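You operate a simulated robot arm through the tools that you are given. There is no shell and no other tool. Be economical: measure what you need, move in short steps, check, and stop when the job is done.

Carry out the task below with a simulated robot arm. There is one attempt and no reset: what you move stays moved.

TASK
Fold the checked cloth on the board.
Fine: yellow lever over and back, then the red one.

It is judged by the outcome, as a careful person would: the job done as asked, and still so three seconds after it is handed in. It fails if anything else is knocked over, pushed out of place, dropped, spilled or broken. Flat cloth is picked up by pressing the open fingertips on it (5 to 10 N) and closing them slowly along it; thin cloth reads only 2 to 8 mm in the jaws.

THE ROBOT
A 6-joint arm with a two-finger parallel gripper, fixed in place. Base frame: the origin is at the foot of the arm, x ahead of it, y to its left, z up. Units: m, rad, N and s.
With the tool pointing down near the work surface it reaches from about 0.36 to 0.82 m from the base axis. Its first joint turns from -2.897 to 2.897 rad. Payload 3.91 kg.
The tool frame sits at the grasp point between the pads (the TCP): z along the fingers, y along the line on which they close. The tips reach 0.03 m beyond it. The gripper opens to 0.11 m. The fingers are 0.02 m wide and 0.01 m thick; the gripper's body (0.048 by 0.112 m) begins 0.055 m behind the TCP.
Orientation is that of the tool frame in the base frame, as [roll, pitch, yaw] about the fixed x, y, z axes, in that order (R = Rz(yaw) Ry(pitch) Rx(roll)). With the fingers straight down and closing along the base's y, the tool's x points along the base's -x, its y along +y and its z along -z.

THE INTERFACE
- The arm moves only by the tool send_rows. Its argument "rows" is text: rows parted by semicolons, each of 7 numbers parted by spaces: the shift along the tool's x, y, z in mm, then the turn, a rotation vector about the tool's x, y, z in rad, then the gripper command, from -1 (shut) to 1 (fully open), values between in proportion. In form: tx ty tz ax ay az grip; .... A call has 1 to 12 rows; each row shifts and turns the commanded pose from where the row before left it, along the tool's axes as they then stand. Rows are played at 5 a second. More than 0.05 m and 0.15 rad between two rows, or a gripper value outside its range, and nothing of the call is played. A pose out of reach is approached as far as the arm can. The call stops where the force on the tool passes 90 N (or 10 N more than at its start, if that is more) or the arm is blocked; 0.2 s more then pass. Each finger travels about 0.045 m/s and halts on what it meets, pressing with about 45 N; the grip force reading is that of the motor and also rises with nothing between the fingers. The clock runs only during rows and for 0.2 s after the last one: add rows that do not move to give the fingers time. It gives the time, the measured TCP pose, the force on the tool (base axes), the opening and the grip force at its end, in the units of the frame above (readings bear some noise), and new pictures: "show" is both (left out), scene, wrist or none.
- Cameras (640 x 400 px; columns grow to the right, rows downward): "scene" is fixed at [0.0503, -0.6523, 1.3768]; the picture's right is [0.89, -0.46, 0.00], its down [-0.15, -0.29, -0.94] and it looks along [0.44, 0.84, -0.33] (base axes); focal length 332 px, centre (320, 200). "wrist" rides on the gripper at [0.077, 0.007, -0.115] in the tool frame; the picture's right is [-0.09, 1.00, 0.00], its down [-0.80, -0.07, -0.59] and it looks along [-0.59, -0.05, 0.80] (tool axes); focal length 270 px, centre (320, 200). There is no depth. A picture from a camera that has moved, and an enlarged one, comes with that camera's place and axes in the base frame and with its lens.
- raise_lower(by): slides the trunk up (or, below 0, down) by that many m; the arm rides with it, the base frame stays. It gives what a move gives, with no picture.
- enlarge(camera, box): a new picture of the part [left, top, right, bottom] of that camera's present view, enlarged. It takes no simulated time.
- sign_off(): hands the job in; it is judged then, once.

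Work in short steps. Places have to be worked out from the pictures, the camera data and where the tool is seen: move nearer, look again, correct. Check each grasp and each placing, and mend what went wrong. You have 120 turns and 170 pictures in all, those below and enlarged ones among them. Open the gripper and draw the arm clear of the work before you hand the job in, unless the task says otherwise; then end with one line.

The tools are called after ">>>" as a command line: name --argument value ..., lists and objects as JSON in quotes. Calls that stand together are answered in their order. send_rows: Moves the arm, as the interface text tells. Its arguments: {"type":"object","properties":{"rows":{"type":"string"},"show":{"type":"string","enum":["both","scene","wrist","none"]}},"required":["rows"]} The other tools are called the same way: raise_lower (by) slides the trunk up or down; enlarge (camera, box) takes an enlarged picture of a part of a camera's view; sign_off () hands the job in.

At the start:

```text
t: 0.0
position: [0.3627, 0.2383, 1.1167]
tcp_rot: [-3.141, -0.001, 3.142]
ft_force: [0.2, 0.0, 0.2]
width: 0.1099
finger_force: 0.0
trunk travel left (down, up): [-0.475, 0.135]
```

scene: 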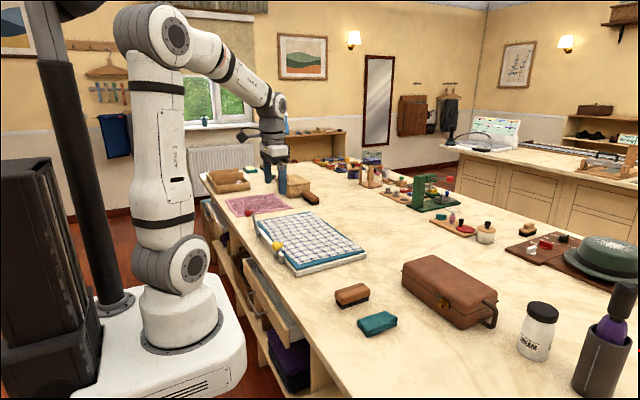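
wrist: 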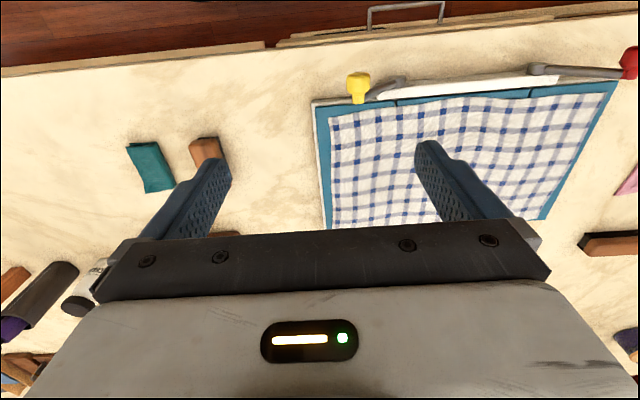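

The board with a checked cloth has a yellow and a red lever on its near edge. I enlarge both views to understand the mechanism.

>>> enlarge --camera "scene" --box '[220, 180, 380, 280]'

>>> enlarge --camera "wrist" --box '[300, 40, 640, 250]'

```text
4.00 times, centred on (300, 230) of scene
camera zoom: at [0.0503, -0.6523, 1.3768], right [0.89, -0.46, 0.0], down [-0.15, -0.29, -0.94], along [0.44, 0.84, -0.33], focal length 1328 px, centre (400, 80)
```

zoom: 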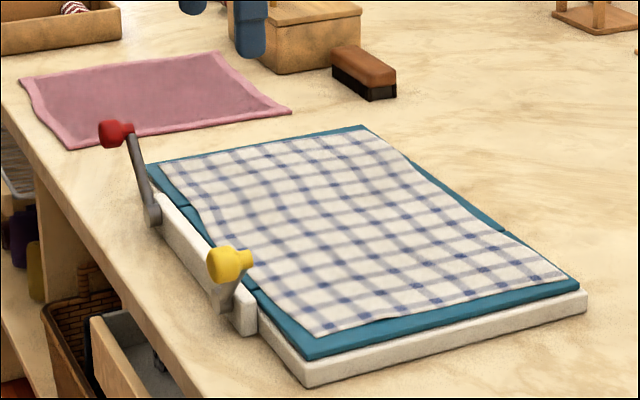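

```text
1.88 times, centred on (470, 145) of wrist
camera zoom: at [0.2875, 0.2452, 1.2319], right [0.09, 1.0, 0.0], down [0.8, -0.07, 0.59], along [0.59, -0.05, -0.8], focal length 509 px, centre (38, 304)
```

zoom: 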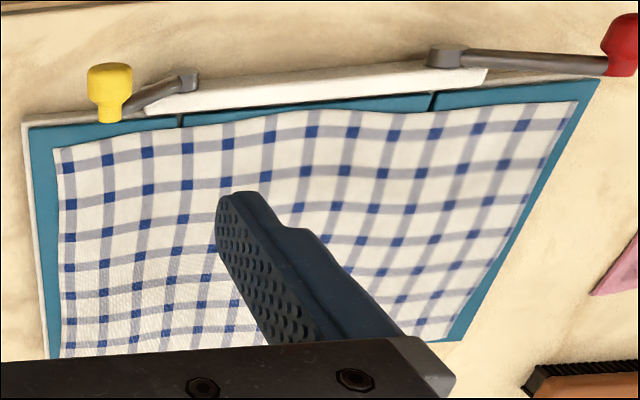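

I estimate the yellow knob at about (0.380, 0.287, 0.875) with its pivot at y≈0.345, and the red knob at about (0.380, 0.609, 0.877) with its pivot at y≈0.521; both swing in the y-z plane. I move above the yellow knob with the fingers partly closed and check.

>>> send_rows --rows "-2 12 25 0 0 0 0.1; -2 12 25 0 0 0 0.1; -2 12 25 0 0 0 0.1; -3 13 25 0 0 0 0.1; 0 0 0 0 0 0 0.1; 0 0 0 0 0 0 0.1"

```text
t: 1.4
position: [0.3759, 0.2879, 1.0182]
tcp_rot: [-3.14, -0.001, 3.141]
ft_force: [0.7, -0.5, -1.2]
width: 0.0605
finger_force: 0.1
trunk travel left (down, up): [-0.475, 0.135]
camera wrist: at [0.2982, 0.2945, 1.1324], right [0.09, 1.0, 0.0], down [0.8, -0.07, 0.59], along [0.59, -0.05, -0.8], focal length 270 px, centre (320, 200)
```

scene: 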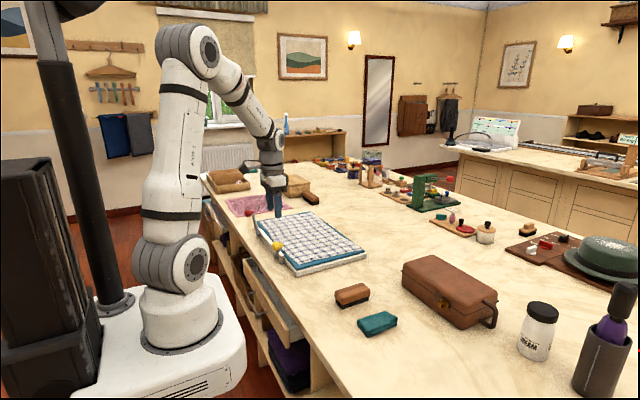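
wrist: 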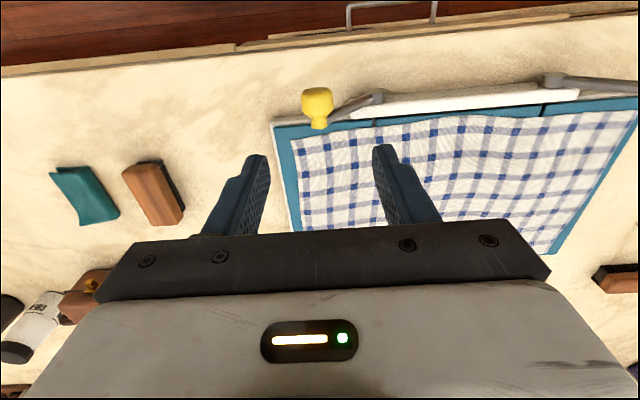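

The knob appears near x≈0.370, y≈0.286. I enlarge to see how knob and lever arm connect.

>>> enlarge --camera "wrist" --box '[264, 70, 424, 170]'

>>> enlarge --camera "scene" --box '[240, 205, 320, 255]'

```text
4.00 times, centred on (344, 120) of wrist
camera zoom: at [0.2982, 0.2945, 1.1324], right [0.09, 1.0, 0.0], down [0.8, -0.07, 0.59], along [0.59, -0.05, -0.8], focal length 1081 px, centre (224, 520)
```

zoom: 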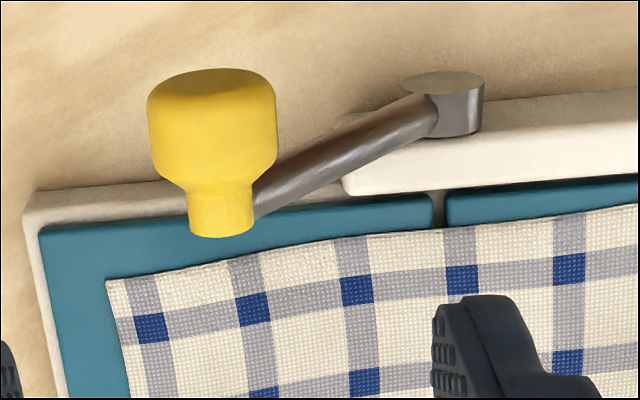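

```text
8.00 times, centred on (280, 230) of scene
camera zoom: at [0.0503, -0.6523, 1.3768], right [0.89, -0.46, 0.0], down [-0.15, -0.29, -0.94], along [0.44, 0.84, -0.33], focal length 2656 px, centre (640, -40)
```

zoom: 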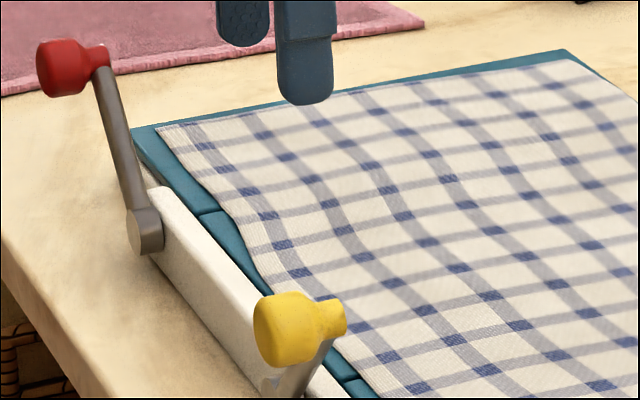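

The knob is a 30 mm head on a horizontal (x) axis, x≈0.357–0.387, with the arm joining at its far narrow end. I descend at x≈0.370 around the head with the jaws 60 mm open, stopping at z≈0.90 to look.

>>> send_rows --rows "3 -1 30 0 0 0 0.1; 3 -1 30 0 0 0 0.1; 0 0 30 0 0 0 0.1; 0 0 28 0 0 0 0.1; 0 0 0 0 0 0 0.1"

>>> enlarge --camera "scene" --box '[230, 190, 326, 250]'

```text
t: 2.6
position: [0.3687, 0.2856, 0.8993]
tcp_rot: [3.141, -0.001, -3.141]
ft_force: [0.7, -0.3, -0.9]
width: 0.0607
finger_force: 0.1
trunk travel left (down, up): [-0.475, 0.135]
camera wrist: at [0.2918, 0.2921, 1.0146], right [0.09, 1.0, 0.0], down [0.8, -0.07, 0.59], along [0.59, -0.05, -0.8], focal length 270 px, centre (320, 200)
```

scene: 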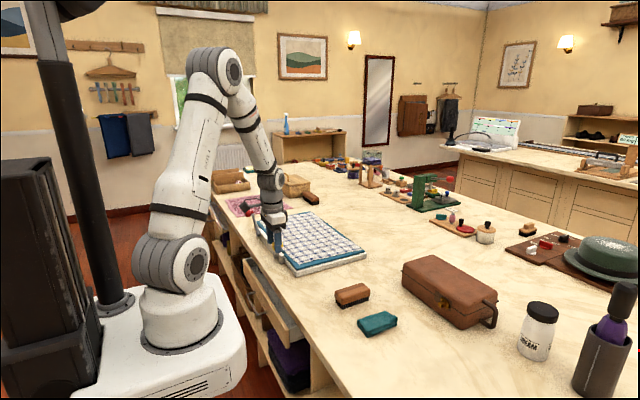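
wrist: 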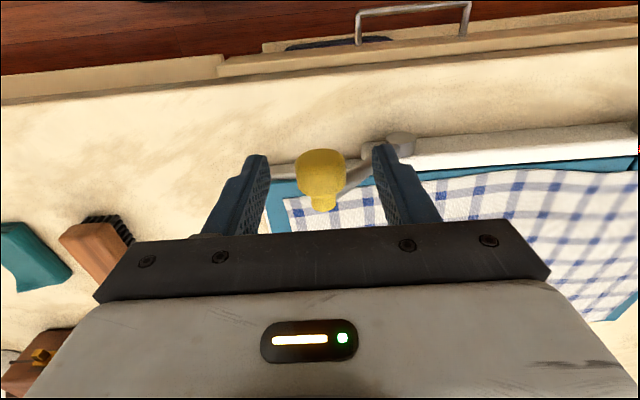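

```text
6.67 times, centred on (278, 220) of scene
camera zoom: at [0.0503, -0.6523, 1.3768], right [0.89, -0.46, 0.0], down [-0.15, -0.29, -0.94], along [0.44, 0.84, -0.33], focal length 2213 px, centre (600, 67)
```

zoom: 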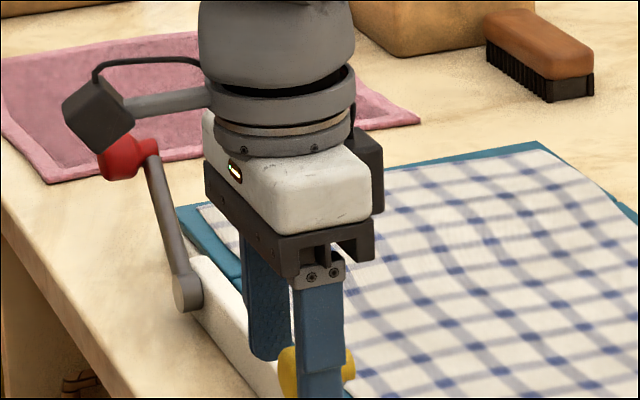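

Triangulating the two wrist views gives the knob centre ≈(0.373, 0.285, 0.877) and hub ≈(y 0.343, z 0.831), so the arm is ~75 mm at ~38°. I lower 20 mm and close on the head.

>>> send_rows --rows "-1 0 10 0 0 0 0.1; 0 0 10 0 0 0 0.1; 0 0 0 0 0 0 -0.2; 0 0 0 0 0 0 -0.6; 0 0 0 0 0 0 -0.6; 0 0 0 0 0 0 -0.6"

```text
t: 4.0
position: [0.369, 0.2861, 0.8792]
tcp_rot: [-3.14, 0.001, -3.141]
ft_force: [0.3, -6.2, 0.8]
width: 0.0292
finger_force: 45.1
trunk travel left (down, up): [-0.475, 0.135]
camera wrist: at [0.2927, 0.2923, 0.9943], right [0.09, 1.0, 0.0], down [0.8, -0.07, 0.59], along [0.59, -0.05, -0.8], focal length 270 px, centre (320, 200)
```

scene: 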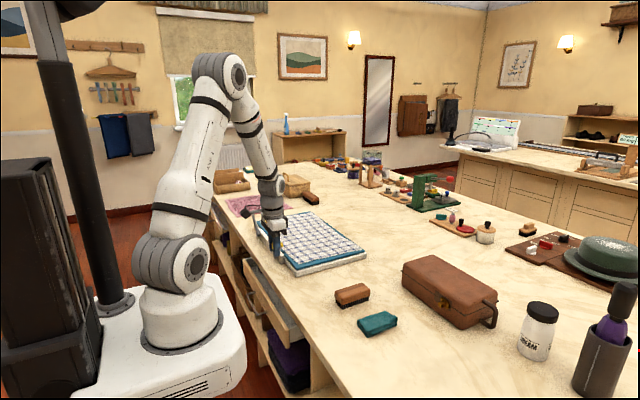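
wrist: 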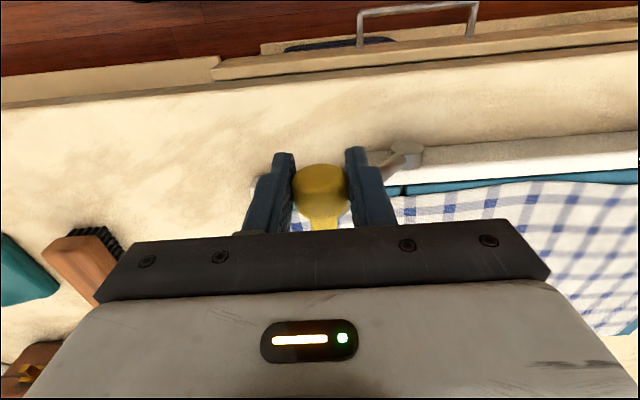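

The knob is held (29 mm). I begin following the arc: two 10° increments, then check the force.

>>> send_rows --rows "0 4.3 -4.8 0 0 0 -0.6; 0 4.6 -4.6 0 0 0 -0.6; 0 5.1 -4 0 0 0 -0.6; 0 5.3 -3.7 0 0 0 -0.6; 0 0 0 0 0 0 -0.6" --show "scene"

>>> enlarge --camera "scene" --box '[230, 180, 374, 270]'

```text
t: 5.2
position: [0.3682, 0.3056, 0.8957]
tcp_rot: [-3.141, 0.001, 3.141]
ft_force: [-0.4, -4.4, -4.4]
width: 0.029
finger_force: 45.4
trunk travel left (down, up): [-0.475, 0.135]
```

scene: 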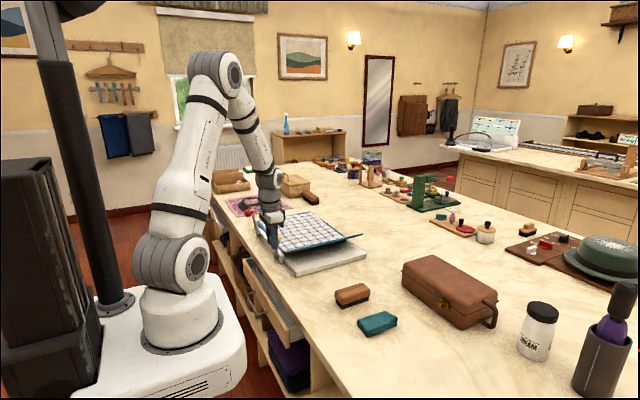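

```text
4.44 times, centred on (302, 225) of scene
camera zoom: at [0.0503, -0.6523, 1.3768], right [0.89, -0.46, 0.0], down [-0.15, -0.29, -0.94], along [0.44, 0.84, -0.33], focal length 1475 px, centre (400, 89)
```

zoom: 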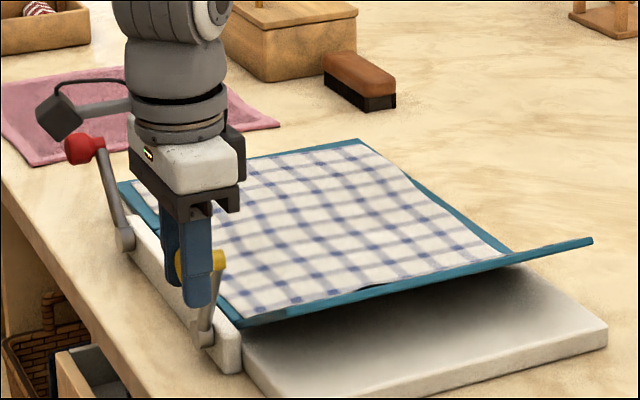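

The flap lifts nicely with low force. I continue to about vertical, then check.

>>> send_rows --rows "0 5.6 -3.1 0 0 0 -0.6; 0 5.9 -2.7 0 0 0 -0.6; 0 6.1 -2.1 0 0 0 -0.6; 0 6.3 -1.6 0 0 0 -0.6; 0 6.4 -1 0 0 0 -0.6; 0 6.4 -0.5 0 0 0 -0.6; 0 6.5 0.2 0 0 0 -0.6; 0 6.4 0.6 0 0 0 -0.6; 0 0 0 0 0 0 -0.6" --show "none"

>>> enlarge --camera "scene" --box '[230, 180, 374, 270]'

```text
t: 7.2
position: [0.3671, 0.3544, 0.9073]
tcp_rot: [3.141, 0.001, -3.141]
ft_force: [-0.3, -0.6, 14.2]
width: 0.029
finger_force: 45.1
trunk travel left (down, up): [-0.475, 0.135]
```

```text
4.44 times, centred on (302, 225) of scene
camera zoom: at [0.0503, -0.6523, 1.3768], right [0.89, -0.46, 0.0], down [-0.15, -0.29, -0.94], along [0.44, 0.84, -0.33], focal length 1475 px, centre (400, 89)
```

zoom: 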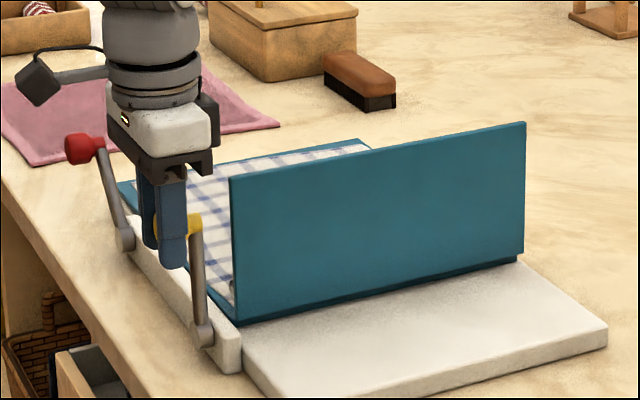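

Flap is upright; slight upward load of 14 N suggests the true arc is a millimetre larger. I continue over, with a small correction.

>>> send_rows --rows "0 6.3 0 0 0 0 -0.6; 0 6.2 1.3 0 0 0 -0.6; 0 6 2.3 0 0 0 -0.6; 0 5.8 2.8 0 0 0 -0.6; 0 5.6 3.3 0 0 0 -0.6; 0 5.2 3.8 0 0 0 -0.6; 0 0 0 0 0 0 -0.6" --show "none"

>>> enlarge --camera "scene" --box '[230, 180, 374, 270]'

```text
t: 8.8
position: [0.3674, 0.3887, 0.8926]
tcp_rot: [3.141, 0.001, -3.139]
ft_force: [-7.6, 0.9, 10.8]
width: 0.0283
finger_force: 45.4
trunk travel left (down, up): [-0.475, 0.135]
```

```text
4.44 times, centred on (302, 225) of scene
camera zoom: at [0.0503, -0.6523, 1.3768], right [0.89, -0.46, 0.0], down [-0.15, -0.29, -0.94], along [0.44, 0.84, -0.33], focal length 1475 px, centre (400, 89)
```

zoom: 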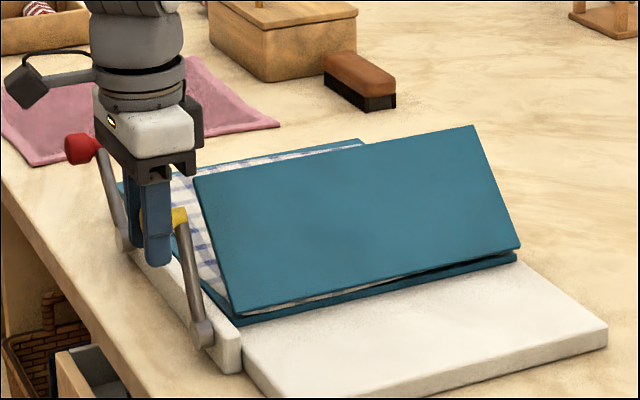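

The flap is past vertical and coming down. I continue another 20° of lever travel and check for the stop.

>>> send_rows --rows "0 4.9 4.2 0 0 0 -0.6; 0 4.5 4.7 0 0 0 -0.6; 0 4.1 5 0 0 0 -0.6; 0 3.6 5.4 0 0 0 -0.6; 0 0 0 0 0 0 -0.6" --show "none"

>>> enlarge --camera "scene" --box '[230, 180, 374, 270]'

```text
t: 10.0
position: [0.3678, 0.4099, 0.8775]
tcp_rot: [3.136, 0.007, 3.141]
ft_force: [-10.0, 33.0, 34.9]
width: 0.0283
finger_force: 44.4
trunk travel left (down, up): [-0.475, 0.135]
```

```text
4.44 times, centred on (302, 225) of scene
camera zoom: at [0.0503, -0.6523, 1.3768], right [0.89, -0.46, 0.0], down [-0.15, -0.29, -0.94], along [0.44, 0.84, -0.33], focal length 1475 px, centre (400, 89)
```

zoom: 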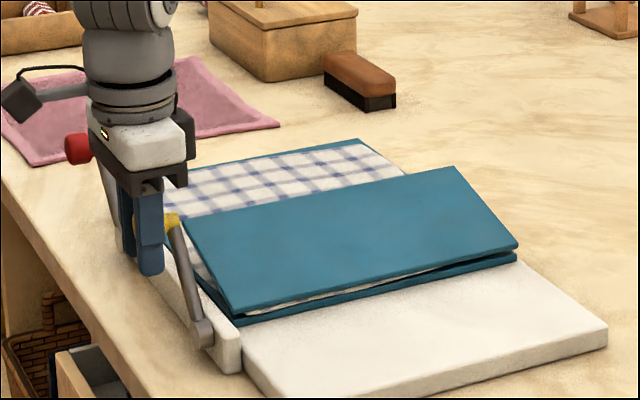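

The load is outward radial (35 N in +y and +z), so my arc is too tight; I relax 3 mm outward.

>>> send_rows --rows "0 1.5 -1.5 0 0 0 -0.6; 0 1.5 -1.5 0 0 0 -0.6; 0 0 0 0 0 0 -0.6" --show "wrist"

```text
t: 10.8
position: [0.3663, 0.4105, 0.877]
tcp_rot: [-3.14, 0.003, -3.139]
ft_force: [-3.9, 19.3, 16.5]
width: 0.0285
finger_force: 45.1
trunk travel left (down, up): [-0.475, 0.135]
camera wrist: at [0.2906, 0.417, 0.9913], right [0.09, 1.0, 0.0], down [0.8, -0.07, 0.6], along [0.59, -0.05, -0.8], focal length 270 px, centre (320, 200)
```

wrist: 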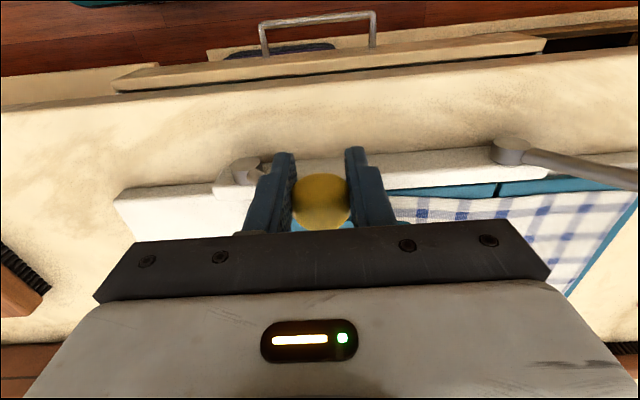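

Refit of the circle: centre ≈(0.348, 0.827), radius ≈0.080, lever now at ~141°. I move on 5° with the corrected radius to see whether it is at its stop.

>>> send_rows --rows "0 1 -0.6 0 0 0 -0.6; 0 2.3 2.8 0 0 0 -0.6; 0 2.2 2.9 0 0 0 -0.6; 0 0 0 0 0 0 -0.6" --show "none"

>>> enlarge --camera "scene" --box '[230, 180, 374, 270]'

```text
t: 11.8
position: [0.3677, 0.4137, 0.8733]
tcp_rot: [3.141, 0.002, 3.141]
ft_force: [0.1, -10.6, 39.4]
width: 0.0287
finger_force: 44.8
trunk travel left (down, up): [-0.475, 0.135]
```

```text
4.44 times, centred on (302, 225) of scene
camera zoom: at [0.0503, -0.6523, 1.3768], right [0.89, -0.46, 0.0], down [-0.15, -0.29, -0.94], along [0.44, 0.84, -0.33], focal length 1475 px, centre (400, 89)
```

zoom: 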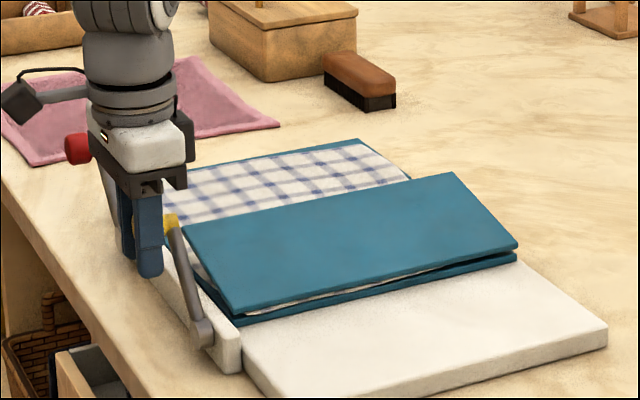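

Resistance is now tangential (~40 N), meaning the flap is pressing on the folded cloth or a stop. I press a touch further to confirm.

>>> send_rows --rows "0 1 1.5 0 0 0 -0.6; 0 0.5 1.5 0 0 0 -0.6; 0 0 0 0 0 0 -0.6; 0 0 0 0 0 0 -0.6" --show "none"

>>> enlarge --camera "scene" --box '[230, 180, 374, 270]'

```text
t: 12.8
position: [0.3655, 0.4121, 0.8708]
tcp_rot: [3.139, -0.001, 3.141]
ft_force: [-0.1, -26.5, 36.6]
width: 0.0281
finger_force: 45.0
trunk travel left (down, up): [-0.475, 0.135]
```

```text
4.44 times, centred on (302, 225) of scene
camera zoom: at [0.0503, -0.6523, 1.3768], right [0.89, -0.46, 0.0], down [-0.15, -0.29, -0.94], along [0.44, 0.84, -0.33], focal length 1475 px, centre (400, 89)
```

zoom: 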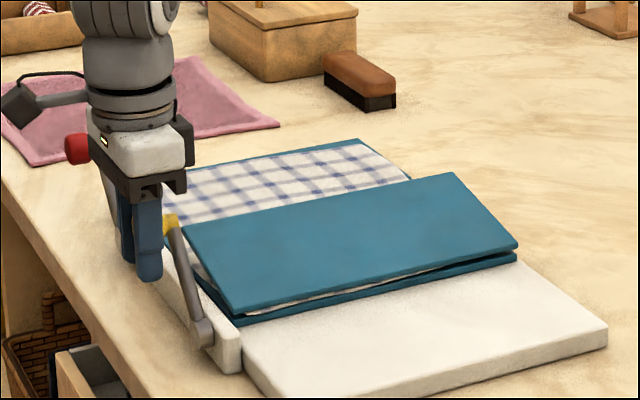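

The lever no longer advances (pads just slip), so this is its stop with the flap folded over. I now bring it back along the same arc, first half.

>>> send_rows --rows "0 -5.3 -6.5 0 0 0 -0.6; 0 -5.9 -5.9 0 0 0 -0.6; 0 -6.5 -5.3 0 0 0 -0.6; 0 -7 -4.6 0 0 0 -0.6; 0 -7.5 -3.8 0 0 0 -0.6; 0 -7.8 -3 0 0 0 -0.6; 0 -8.1 -2.2 0 0 0 -0.6; 0 -8.3 -1.3 0 0 0 -0.6; 0 -8.4 -0.4 0 0 0 -0.6; 0 0 0 0 0 0 -0.6" --show "none"

>>> enlarge --camera "scene" --box '[230, 180, 374, 270]'

```text
t: 15.0
position: [0.3676, 0.3539, 0.9021]
tcp_rot: [3.138, 0.004, 3.14]
ft_force: [-14.5, 4.9, 1.4]
width: 0.0289
finger_force: 44.5
trunk travel left (down, up): [-0.475, 0.135]
```

```text
4.44 times, centred on (302, 225) of scene
camera zoom: at [0.0503, -0.6523, 1.3768], right [0.89, -0.46, 0.0], down [-0.15, -0.29, -0.94], along [0.44, 0.84, -0.33], focal length 1475 px, centre (400, 89)
```

zoom: 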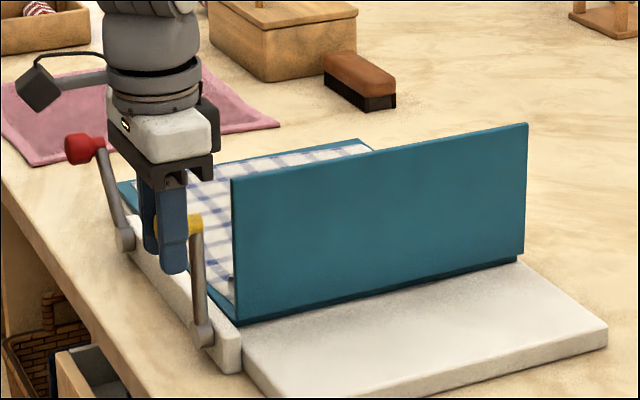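

Good; continuing the return to the starting side.

>>> send_rows --rows "0 -8.4 -0.2 0 0 0 -0.6; 0 -8.4 0.4 0 0 0 -0.6; 0 -8.3 1.3 0 0 0 -0.6; 0 -8.1 2.2 0 0 0 -0.6; 0 -7.8 3 0 0 0 -0.6; 0 -7.5 3.8 0 0 0 -0.6; 0 0 0 0 0 0 -0.6" --show "none"

>>> enlarge --camera "scene" --box '[230, 180, 374, 270]'

```text
t: 16.6
position: [0.3673, 0.3033, 0.8902]
tcp_rot: [-3.14, 0.0, -3.14]
ft_force: [-2.1, 2.6, -3.2]
width: 0.0288
finger_force: 44.7
trunk travel left (down, up): [-0.475, 0.135]
```

```text
4.44 times, centred on (302, 225) of scene
camera zoom: at [0.0503, -0.6523, 1.3768], right [0.89, -0.46, 0.0], down [-0.15, -0.29, -0.94], along [0.44, 0.84, -0.33], focal length 1475 px, centre (400, 89)
```

zoom: 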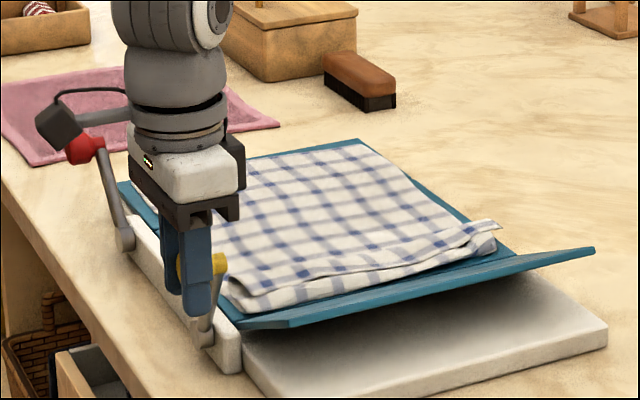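

The cloth stays folded while the flap opens. I lower the lever the rest of the way.

>>> send_rows --rows "0 -5 4 0 0 0 -0.6; 0 -4.7 4.2 0 0 0 -0.6; 0 -4.2 4.3 0 0 0 -0.6; 0 -3.8 4.3 0 0 0 -0.6; 0 0 0 0 0 0 -0.6" --show "none"

>>> enlarge --camera "scene" --box '[230, 180, 374, 270]'

```text
t: 17.8
position: [0.3679, 0.286, 0.8747]
tcp_rot: [-3.141, 0.002, -3.141]
ft_force: [0.1, -3.7, 22.2]
width: 0.0286
finger_force: 45.6
trunk travel left (down, up): [-0.475, 0.135]
```

```text
4.44 times, centred on (302, 225) of scene
camera zoom: at [0.0503, -0.6523, 1.3768], right [0.89, -0.46, 0.0], down [-0.15, -0.29, -0.94], along [0.44, 0.84, -0.33], focal length 1475 px, centre (400, 89)
```

zoom: 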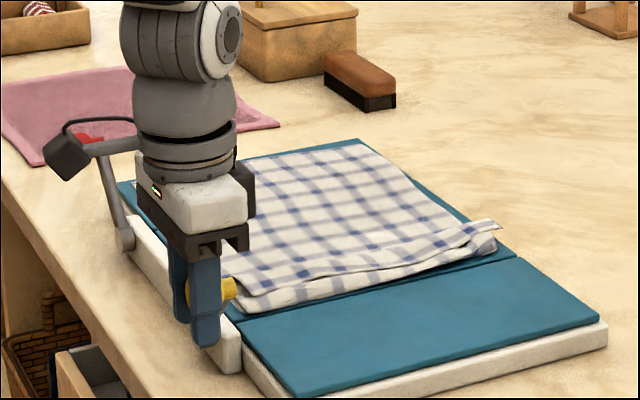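

Flap is flat again and the cloth remains folded. I release, rise, and move above the red knob.

>>> send_rows --rows "0 0 0 0 0 0 0.1; 0 0 0 0 0 0 0.1; 0 0 0 0 0 0 0.1; 0 0 -30 0 0 0 0.1; 0 0 -45 0 0 0 0.1; 0 0 -45 0 0 0 0.1; 0 45 0 0 0 0 0.1; 0 45 0 0 0 0 0.1; 0 45 0 0 0 0 0.1; 0 45 0 0 0 0 0.1; 0 45 0 0 0 0 0.1; 0 0 0 0 0 0 0.1" --show "none"

>>> send_rows --rows "0 40 0 0 0 0 0.1; 0 35 0 0 0 0 0.1; 0 20 0 0 0 0 0.1; 0 0 0 0 0 0 0.1"

>>> enlarge --camera "wrist" --box '[224, 70, 416, 190]'

```text
t: 20.4
position: [0.3683, 0.5108, 0.9956]
tcp_rot: [3.141, -0.002, -3.14]
ft_force: [-0.2, -0.4, -1.1]
width: 0.0605
finger_force: 0.1
trunk travel left (down, up): [-0.475, 0.135]
```

```text
t: 21.4
position: [0.3687, 0.6071, 0.9951]
tcp_rot: [-3.139, 0.002, 3.14]
ft_force: [0.3, -0.3, 0.1]
width: 0.0604
finger_force: 0.0
trunk travel left (down, up): [-0.475, 0.135]
camera wrist: at [0.2922, 0.6134, 1.1089], right [0.09, 1.0, 0.0], down [0.8, -0.07, 0.59], along [0.59, -0.05, -0.8], focal length 270 px, centre (320, 200)
```

scene: 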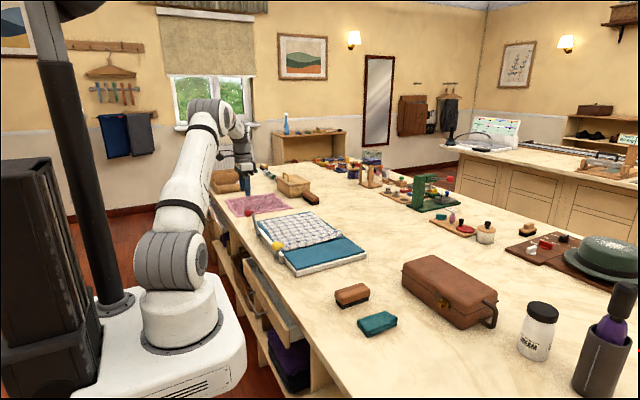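
wrist: 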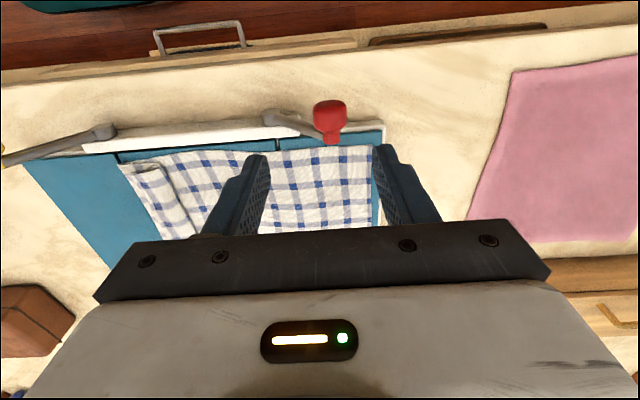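

```text
3.33 times, centred on (320, 130) of wrist
camera zoom: at [0.2922, 0.6134, 1.1089], right [0.09, 1.0, 0.0], down [0.8, -0.07, 0.59], along [0.59, -0.05, -0.8], focal length 901 px, centre (320, 433)
```

zoom: 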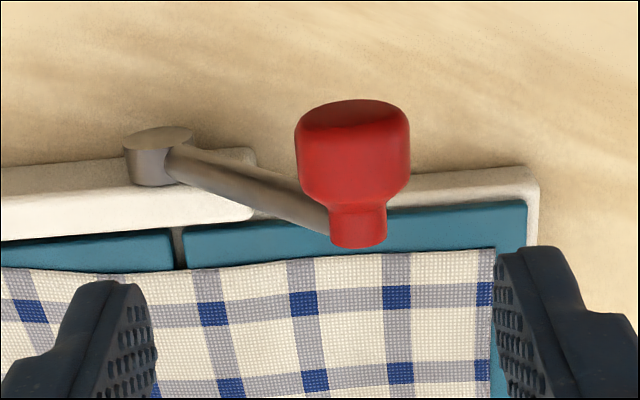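

The red knob computes to ≈(0.373, 0.615, 0.877), hub y≈0.554 — the mirror of the yellow. I descend around it and close.

>>> send_rows --rows "-1.5 8 0 0 0 0 0.1; 0 0 35 0 0 0 0.1; 0 0 35 0 0 0 0.1; 0 0 25 0 0 0 0.1; 0 0 10 0 0 0 0.1; 0 0 10 0 0 0 0.1; 0 0 0 0 0 0 -0.2; 0 0 0 0 0 0 -0.6; 0 0 0 0 0 0 -0.6; 0 0 0 0 0 0 -0.6" --show "wrist"

>>> enlarge --camera "scene" --box '[230, 180, 374, 270]'

```text
t: 23.6
position: [0.3705, 0.6151, 0.88]
tcp_rot: [3.14, -0.002, 3.142]
ft_force: [0.1, 8.5, 3.1]
width: 0.0291
finger_force: 45.7
trunk travel left (down, up): [-0.475, 0.135]
camera wrist: at [0.2929, 0.6207, 0.9954], right [0.09, 1.0, 0.0], down [0.8, -0.07, 0.59], along [0.59, -0.05, -0.8], focal length 270 px, centre (320, 200)
```

wrist: 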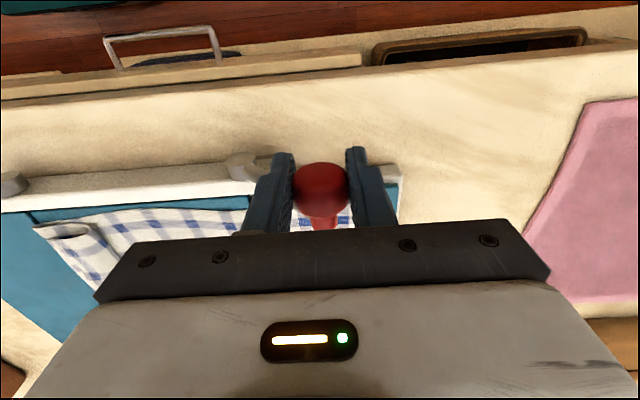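

```text
4.44 times, centred on (302, 225) of scene
camera zoom: at [0.0503, -0.6523, 1.3768], right [0.89, -0.46, 0.0], down [-0.15, -0.29, -0.94], along [0.44, 0.84, -0.33], focal length 1475 px, centre (400, 89)
```

zoom: 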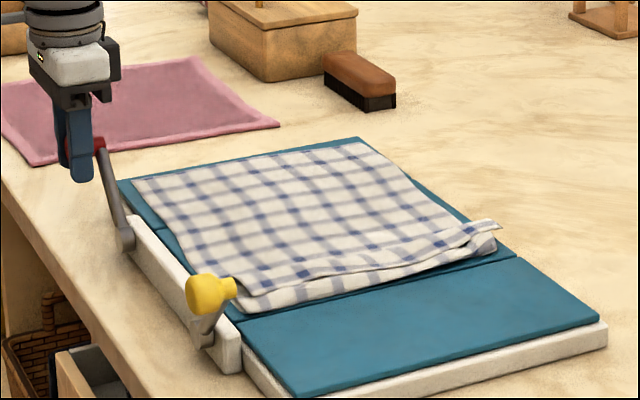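

Red knob gripped (29 mm). I follow the mirrored arc up to vertical.

>>> send_rows --rows "0 -3.2 -3.7 0 0 0 -0.6; 0 -5.9 -5.9 0 0 0 -0.6; 0 -6.5 -5.3 0 0 0 -0.6; 0 -7 -4.6 0 0 0 -0.6; 0 -7.5 -3.8 0 0 0 -0.6; 0 -7.8 -3 0 0 0 -0.6; 0 -8.1 -2.2 0 0 0 -0.6; 0 -8.3 -1.3 0 0 0 -0.6; 0 -8.4 -0.4 0 0 0 -0.6; 0 -8.4 0.4 0 0 0 -0.6; 0 0 0 0 0 0 -0.6" --show "none"

>>> enlarge --camera "scene" --box '[230, 180, 374, 270]'

```text
t: 26.0
position: [0.369, 0.5433, 0.9086]
tcp_rot: [3.141, -0.001, -3.139]
ft_force: [1.4, 5.7, 2.2]
width: 0.0288
finger_force: 45.5
trunk travel left (down, up): [-0.475, 0.135]
```

```text
4.44 times, centred on (302, 225) of scene
camera zoom: at [0.0503, -0.6523, 1.3768], right [0.89, -0.46, 0.0], down [-0.15, -0.29, -0.94], along [0.44, 0.84, -0.33], focal length 1475 px, centre (400, 89)
```

zoom: 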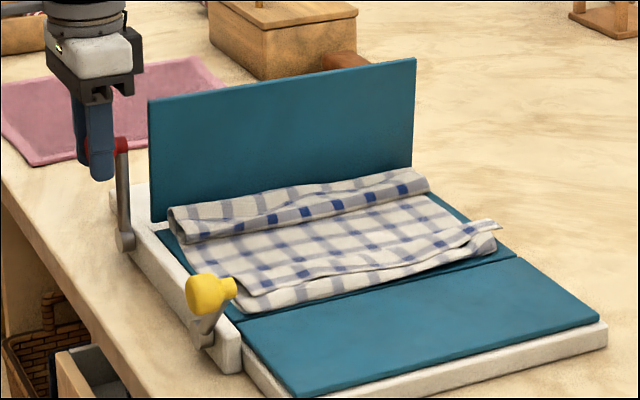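

Low forces, red flap upright with cloth falling over. I continue to the far stop.

>>> send_rows --rows "0 -8.3 1.3 0 0 0 -0.6; 0 -8.1 2.2 0 0 0 -0.6; 0 -7.8 3 0 0 0 -0.6; 0 -7.5 3.8 0 0 0 -0.6; 0 -7 4.6 0 0 0 -0.6; 0 -6.5 5.3 0 0 0 -0.6; 0 -5.9 5.9 0 0 0 -0.6; 0 -5.3 6.5 0 0 0 -0.6; 0 0 0 0 0 0 -0.6" --show "none"

>>> enlarge --camera "scene" --box '[230, 180, 374, 270]'

```text
t: 28.0
position: [0.3686, 0.488, 0.8792]
tcp_rot: [3.135, 0.006, -3.139]
ft_force: [-4.8, 19.8, 33.7]
width: 0.029
finger_force: 45.1
trunk travel left (down, up): [-0.475, 0.135]
```

```text
4.44 times, centred on (302, 225) of scene
camera zoom: at [0.0503, -0.6523, 1.3768], right [0.89, -0.46, 0.0], down [-0.15, -0.29, -0.94], along [0.44, 0.84, -0.33], focal length 1475 px, centre (400, 89)
```

zoom: 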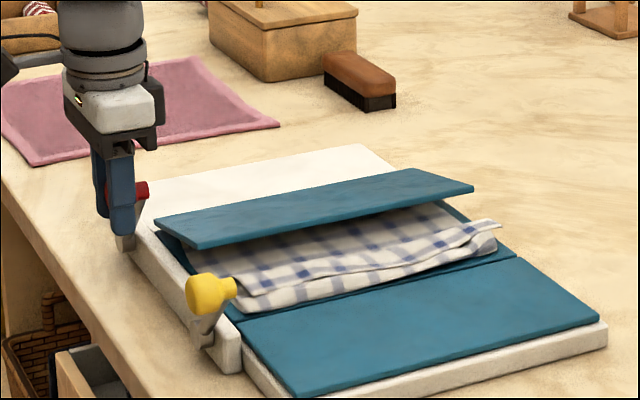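

Tangential resistance of ~39 N matches the stop felt with yellow. I press 2 mm more and hold briefly.

>>> send_rows --rows "0 -1 1.5 0 0 0 -0.6; 0 -0.5 1.5 0 0 0 -0.6; 0 0 0 0 0 0 -0.6; 0 0 0 0 0 0 -0.6" --show "none"

>>> enlarge --camera "scene" --box '[230, 180, 374, 270]'

```text
t: 29.0
position: [0.3685, 0.4874, 0.8778]
tcp_rot: [3.135, 0.006, -3.141]
ft_force: [-10.4, 30.9, 40.8]
width: 0.0288
finger_force: 45.2
trunk travel left (down, up): [-0.475, 0.135]
```

```text
4.44 times, centred on (302, 225) of scene
camera zoom: at [0.0503, -0.6523, 1.3768], right [0.89, -0.46, 0.0], down [-0.15, -0.29, -0.94], along [0.44, 0.84, -0.33], focal length 1475 px, centre (400, 89)
```

zoom: 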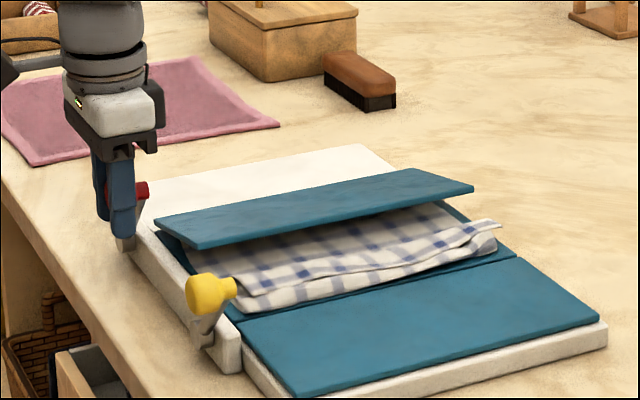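

It's at the stop. Now I bring the red lever back along the arc.

>>> send_rows --rows "0 5.3 -6.5 0 0 0 -0.6; 0 5.9 -5.9 0 0 0 -0.6; 0 6.5 -5.3 0 0 0 -0.6; 0 7 -4.6 0 0 0 -0.6; 0 7.5 -3.8 0 0 0 -0.6; 0 7.8 -3 0 0 0 -0.6; 0 8.1 -2.2 0 0 0 -0.6; 0 8.3 -1.3 0 0 0 -0.6; 0 8.4 -0.4 0 0 0 -0.6; 0 8.4 0.4 0 0 0 -0.6; 0 0 0 0 0 0 -0.6" --show "none"

>>> enlarge --camera "scene" --box '[230, 180, 374, 270]'

```text
t: 31.4
position: [0.3695, 0.5586, 0.9074]
tcp_rot: [3.139, 0.003, 3.141]
ft_force: [-2.2, -1.3, 8.2]
width: 0.0289
finger_force: 44.9
trunk travel left (down, up): [-0.475, 0.135]
```

```text
4.44 times, centred on (302, 225) of scene
camera zoom: at [0.0503, -0.6523, 1.3768], right [0.89, -0.46, 0.0], down [-0.15, -0.29, -0.94], along [0.44, 0.84, -0.33], focal length 1475 px, centre (400, 89)
```

zoom: 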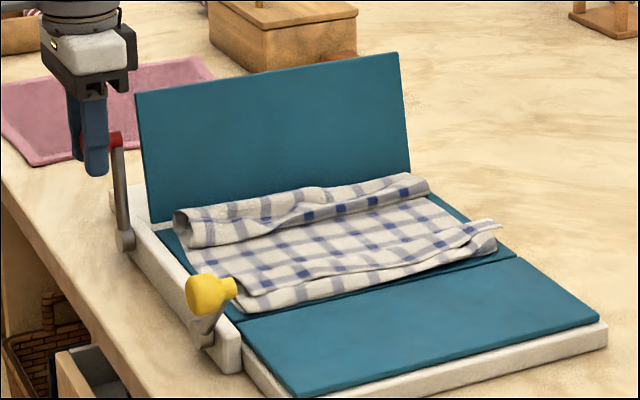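

Continuing the return to the rest side.

>>> send_rows --rows "0 8.3 1 0 0 0 -0.6; 0 8.2 1.8 0 0 0 -0.6; 0 8 2.6 0 0 0 -0.6; 0 7.6 3.4 0 0 0 -0.6; 0 7.2 4.2 0 0 0 -0.6; 0 6.6 5 0 0 0 -0.6; 0 6.1 5.7 0 0 0 -0.6; 0 4.4 4.8 0 0 0 -0.6; 0 0 0 0 0 0 -0.6" --show "none"

>>> enlarge --camera "scene" --box '[230, 180, 374, 270]'

```text
t: 33.4
position: [0.369, 0.6129, 0.8783]
tcp_rot: [3.141, 0.001, 3.14]
ft_force: [-2.8, -1.0, -0.9]
width: 0.0285
finger_force: 44.9
trunk travel left (down, up): [-0.475, 0.135]
```

```text
4.44 times, centred on (302, 225) of scene
camera zoom: at [0.0503, -0.6523, 1.3768], right [0.89, -0.46, 0.0], down [-0.15, -0.29, -0.94], along [0.44, 0.84, -0.33], focal length 1475 px, centre (400, 89)
```

zoom: 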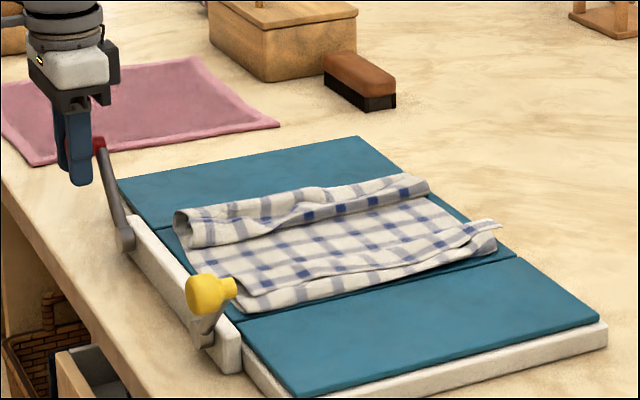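

Nearly at rest; I finish the last millimetres, release, and rise to look from above.

>>> send_rows --rows "0 1.7 2.2 0 0 0 -0.6; 0 0.5 0.8 0 0 0 -0.6; 0 0 0 0 0 0 0.1; 0 0 0 0 0 0 0.1; 0 0 0 0 0 0 0.1; 0 0 -30 0 0 0 0.1; 0 0 -45 0 0 0 0.1; 0 0 -45 0 0 0 0.1; 0 -45 -40 0 0 0 0.1; 0 -45 -40 0 0 0 0.1; 0 -45 0 0 0 0 0.1; 0 -20 0 0 0 0 0.1"

>>> enlarge --camera "scene" --box '[230, 180, 374, 270]'

```text
refused: row 9 steps farther than a row can; nothing moved
```

```text
4.44 times, centred on (302, 225) of scene
camera zoom: at [0.0503, -0.6523, 1.3768], right [0.89, -0.46, 0.0], down [-0.15, -0.29, -0.94], along [0.44, 0.84, -0.33], focal length 1475 px, centre (400, 89)
```

zoom: 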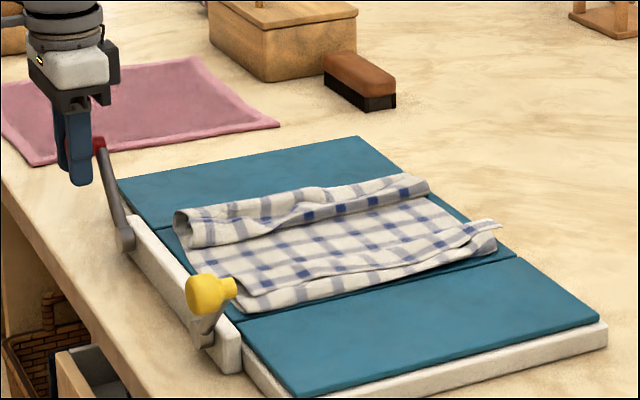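

The step was too long in one row; I resend with smaller steps.

>>> send_rows --rows "0 1.7 2.2 0 0 0 -0.6; 0 0.5 0.8 0 0 0 -0.6; 0 0 0 0 0 0 0.1; 0 0 0 0 0 0 0.1; 0 0 0 0 0 0 0.1; 0 0 -30 0 0 0 0.1; 0 0 -45 0 0 0 0.1; 0 0 -45 0 0 0 0.1; 0 -30 -30 0 0 0 0.1; 0 -30 -30 0 0 0 0.1; 0 -45 0 0 0 0 0.1; 0 -45 0 0 0 0 0.1"

>>> enlarge --camera "scene" --box '[230, 180, 374, 270]'

```text
t: 36.0
position: [0.3703, 0.4675, 1.056]
tcp_rot: [-3.142, 0.0, -3.138]
ft_force: [0.0, 0.2, 0.4]
width: 0.0604
finger_force: 0.1
trunk travel left (down, up): [-0.475, 0.135]
camera wrist: at [0.294, 0.4732, 1.1702], right [0.09, 1.0, 0.0], down [0.8, -0.07, 0.59], along [0.59, -0.05, -0.8], focal length 270 px, centre (320, 200)
```

scene: 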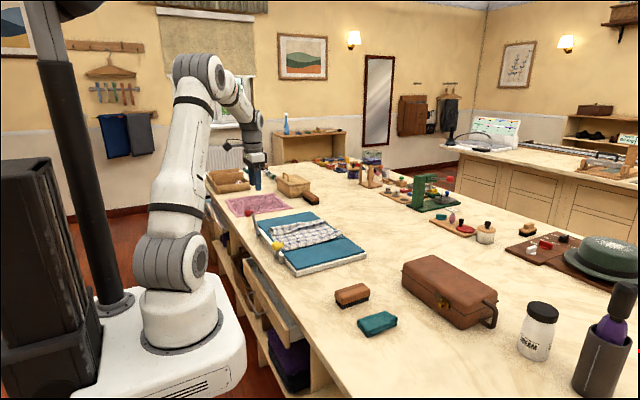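
wrist: 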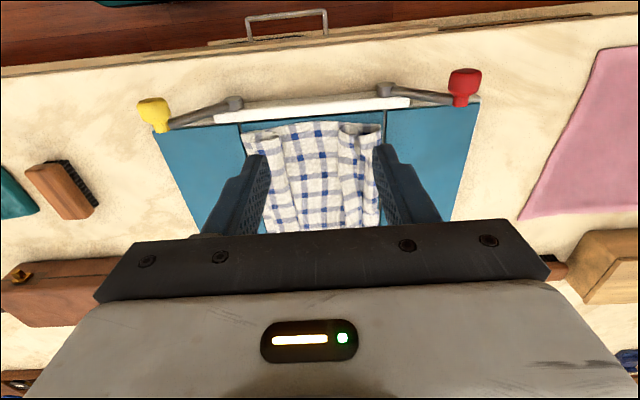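

```text
4.44 times, centred on (302, 225) of scene
camera zoom: at [0.0503, -0.6523, 1.3768], right [0.89, -0.46, 0.0], down [-0.15, -0.29, -0.94], along [0.44, 0.84, -0.33], focal length 1475 px, centre (400, 89)
```

zoom: 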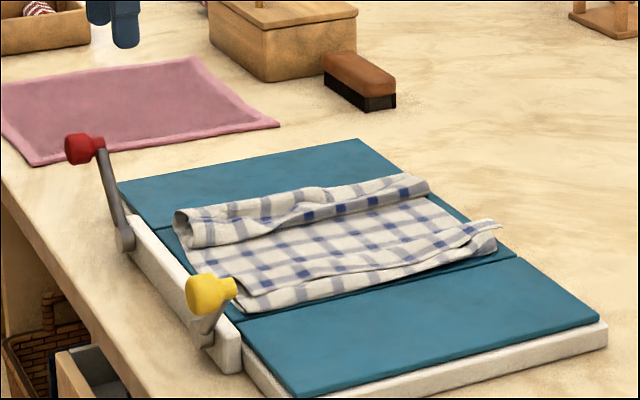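

Both flaps are flat and both sides lie on the centre panel. I back off upward and look closer at the folds.

>>> send_rows --rows "0 0 -40 0 0 0 1; 0 0 -40 0 0 0 1; 0 0 0 0 0 0 1; 0 0 0 0 0 0 1" --show "none"

>>> enlarge --camera "wrist" --box '[160, 60, 480, 260]'

>>> enlarge --camera "scene" --box '[262, 206, 350, 261]'

```text
t: 37.0
position: [0.3688, 0.4676, 1.1342]
tcp_rot: [-3.142, 0.0, -3.139]
ft_force: [0.7, -0.4, -0.4]
width: 0.1098
finger_force: 0.0
trunk travel left (down, up): [-0.475, 0.135]
```

```text
2.00 times, centred on (320, 160) of wrist
camera zoom: at [0.2923, 0.4737, 1.2489], right [0.09, 1.0, 0.0], down [0.8, -0.07, 0.59], along [0.59, -0.05, -0.8], focal length 541 px, centre (320, 280)
```

zoom: 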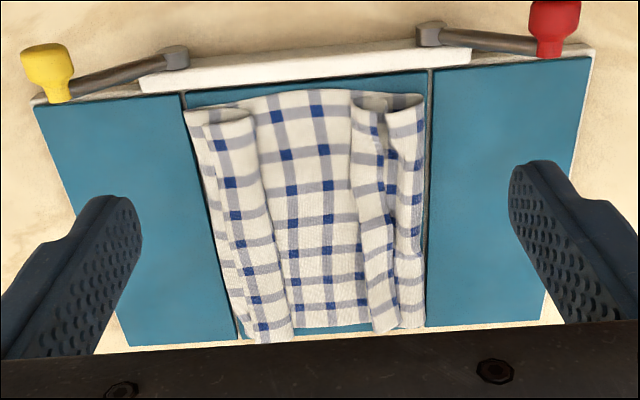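

```text
7.27 times, centred on (306, 234) of scene
camera zoom: at [0.0503, -0.6523, 1.3768], right [0.89, -0.46, 0.0], down [-0.15, -0.29, -0.94], along [0.44, 0.84, -0.33], focal length 2414 px, centre (422, -44)
```

zoom: 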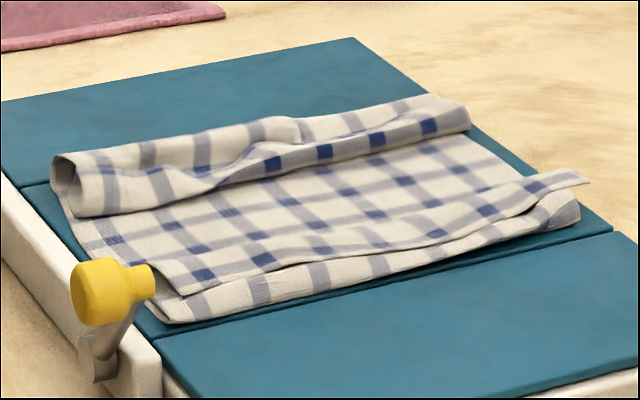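

The cloth sits on the centre panel, but the side folds look narrower than a flap's width, so they may be bunched. I move forward for a fuller view from above.

>>> send_rows --rows "-40 0 0 0 0 0 1; -40 0 0 0 0 0 1; -20 0 0 0 0 0 1; 0 0 0 0 0 0 1" --show "none"

>>> enlarge --camera "wrist" --box '[220, 20, 428, 150]'

```text
t: 38.0
position: [0.468, 0.4673, 1.1367]
tcp_rot: [3.141, 0.002, 3.141]
ft_force: [0.0, 0.3, -0.4]
width: 0.1098
finger_force: 0.2
trunk travel left (down, up): [-0.475, 0.135]
```

```text
3.08 times, centred on (324, 85) of wrist
camera zoom: at [0.3924, 0.4739, 1.2506], right [0.09, 1.0, 0.0], down [0.8, -0.07, 0.59], along [0.59, -0.05, -0.8], focal length 832 px, centre (308, 554)
```

zoom: 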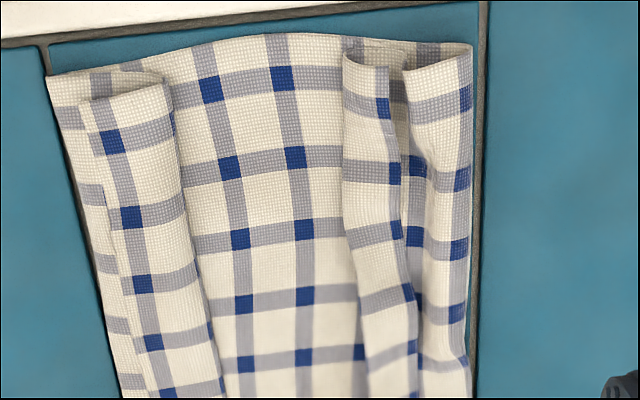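

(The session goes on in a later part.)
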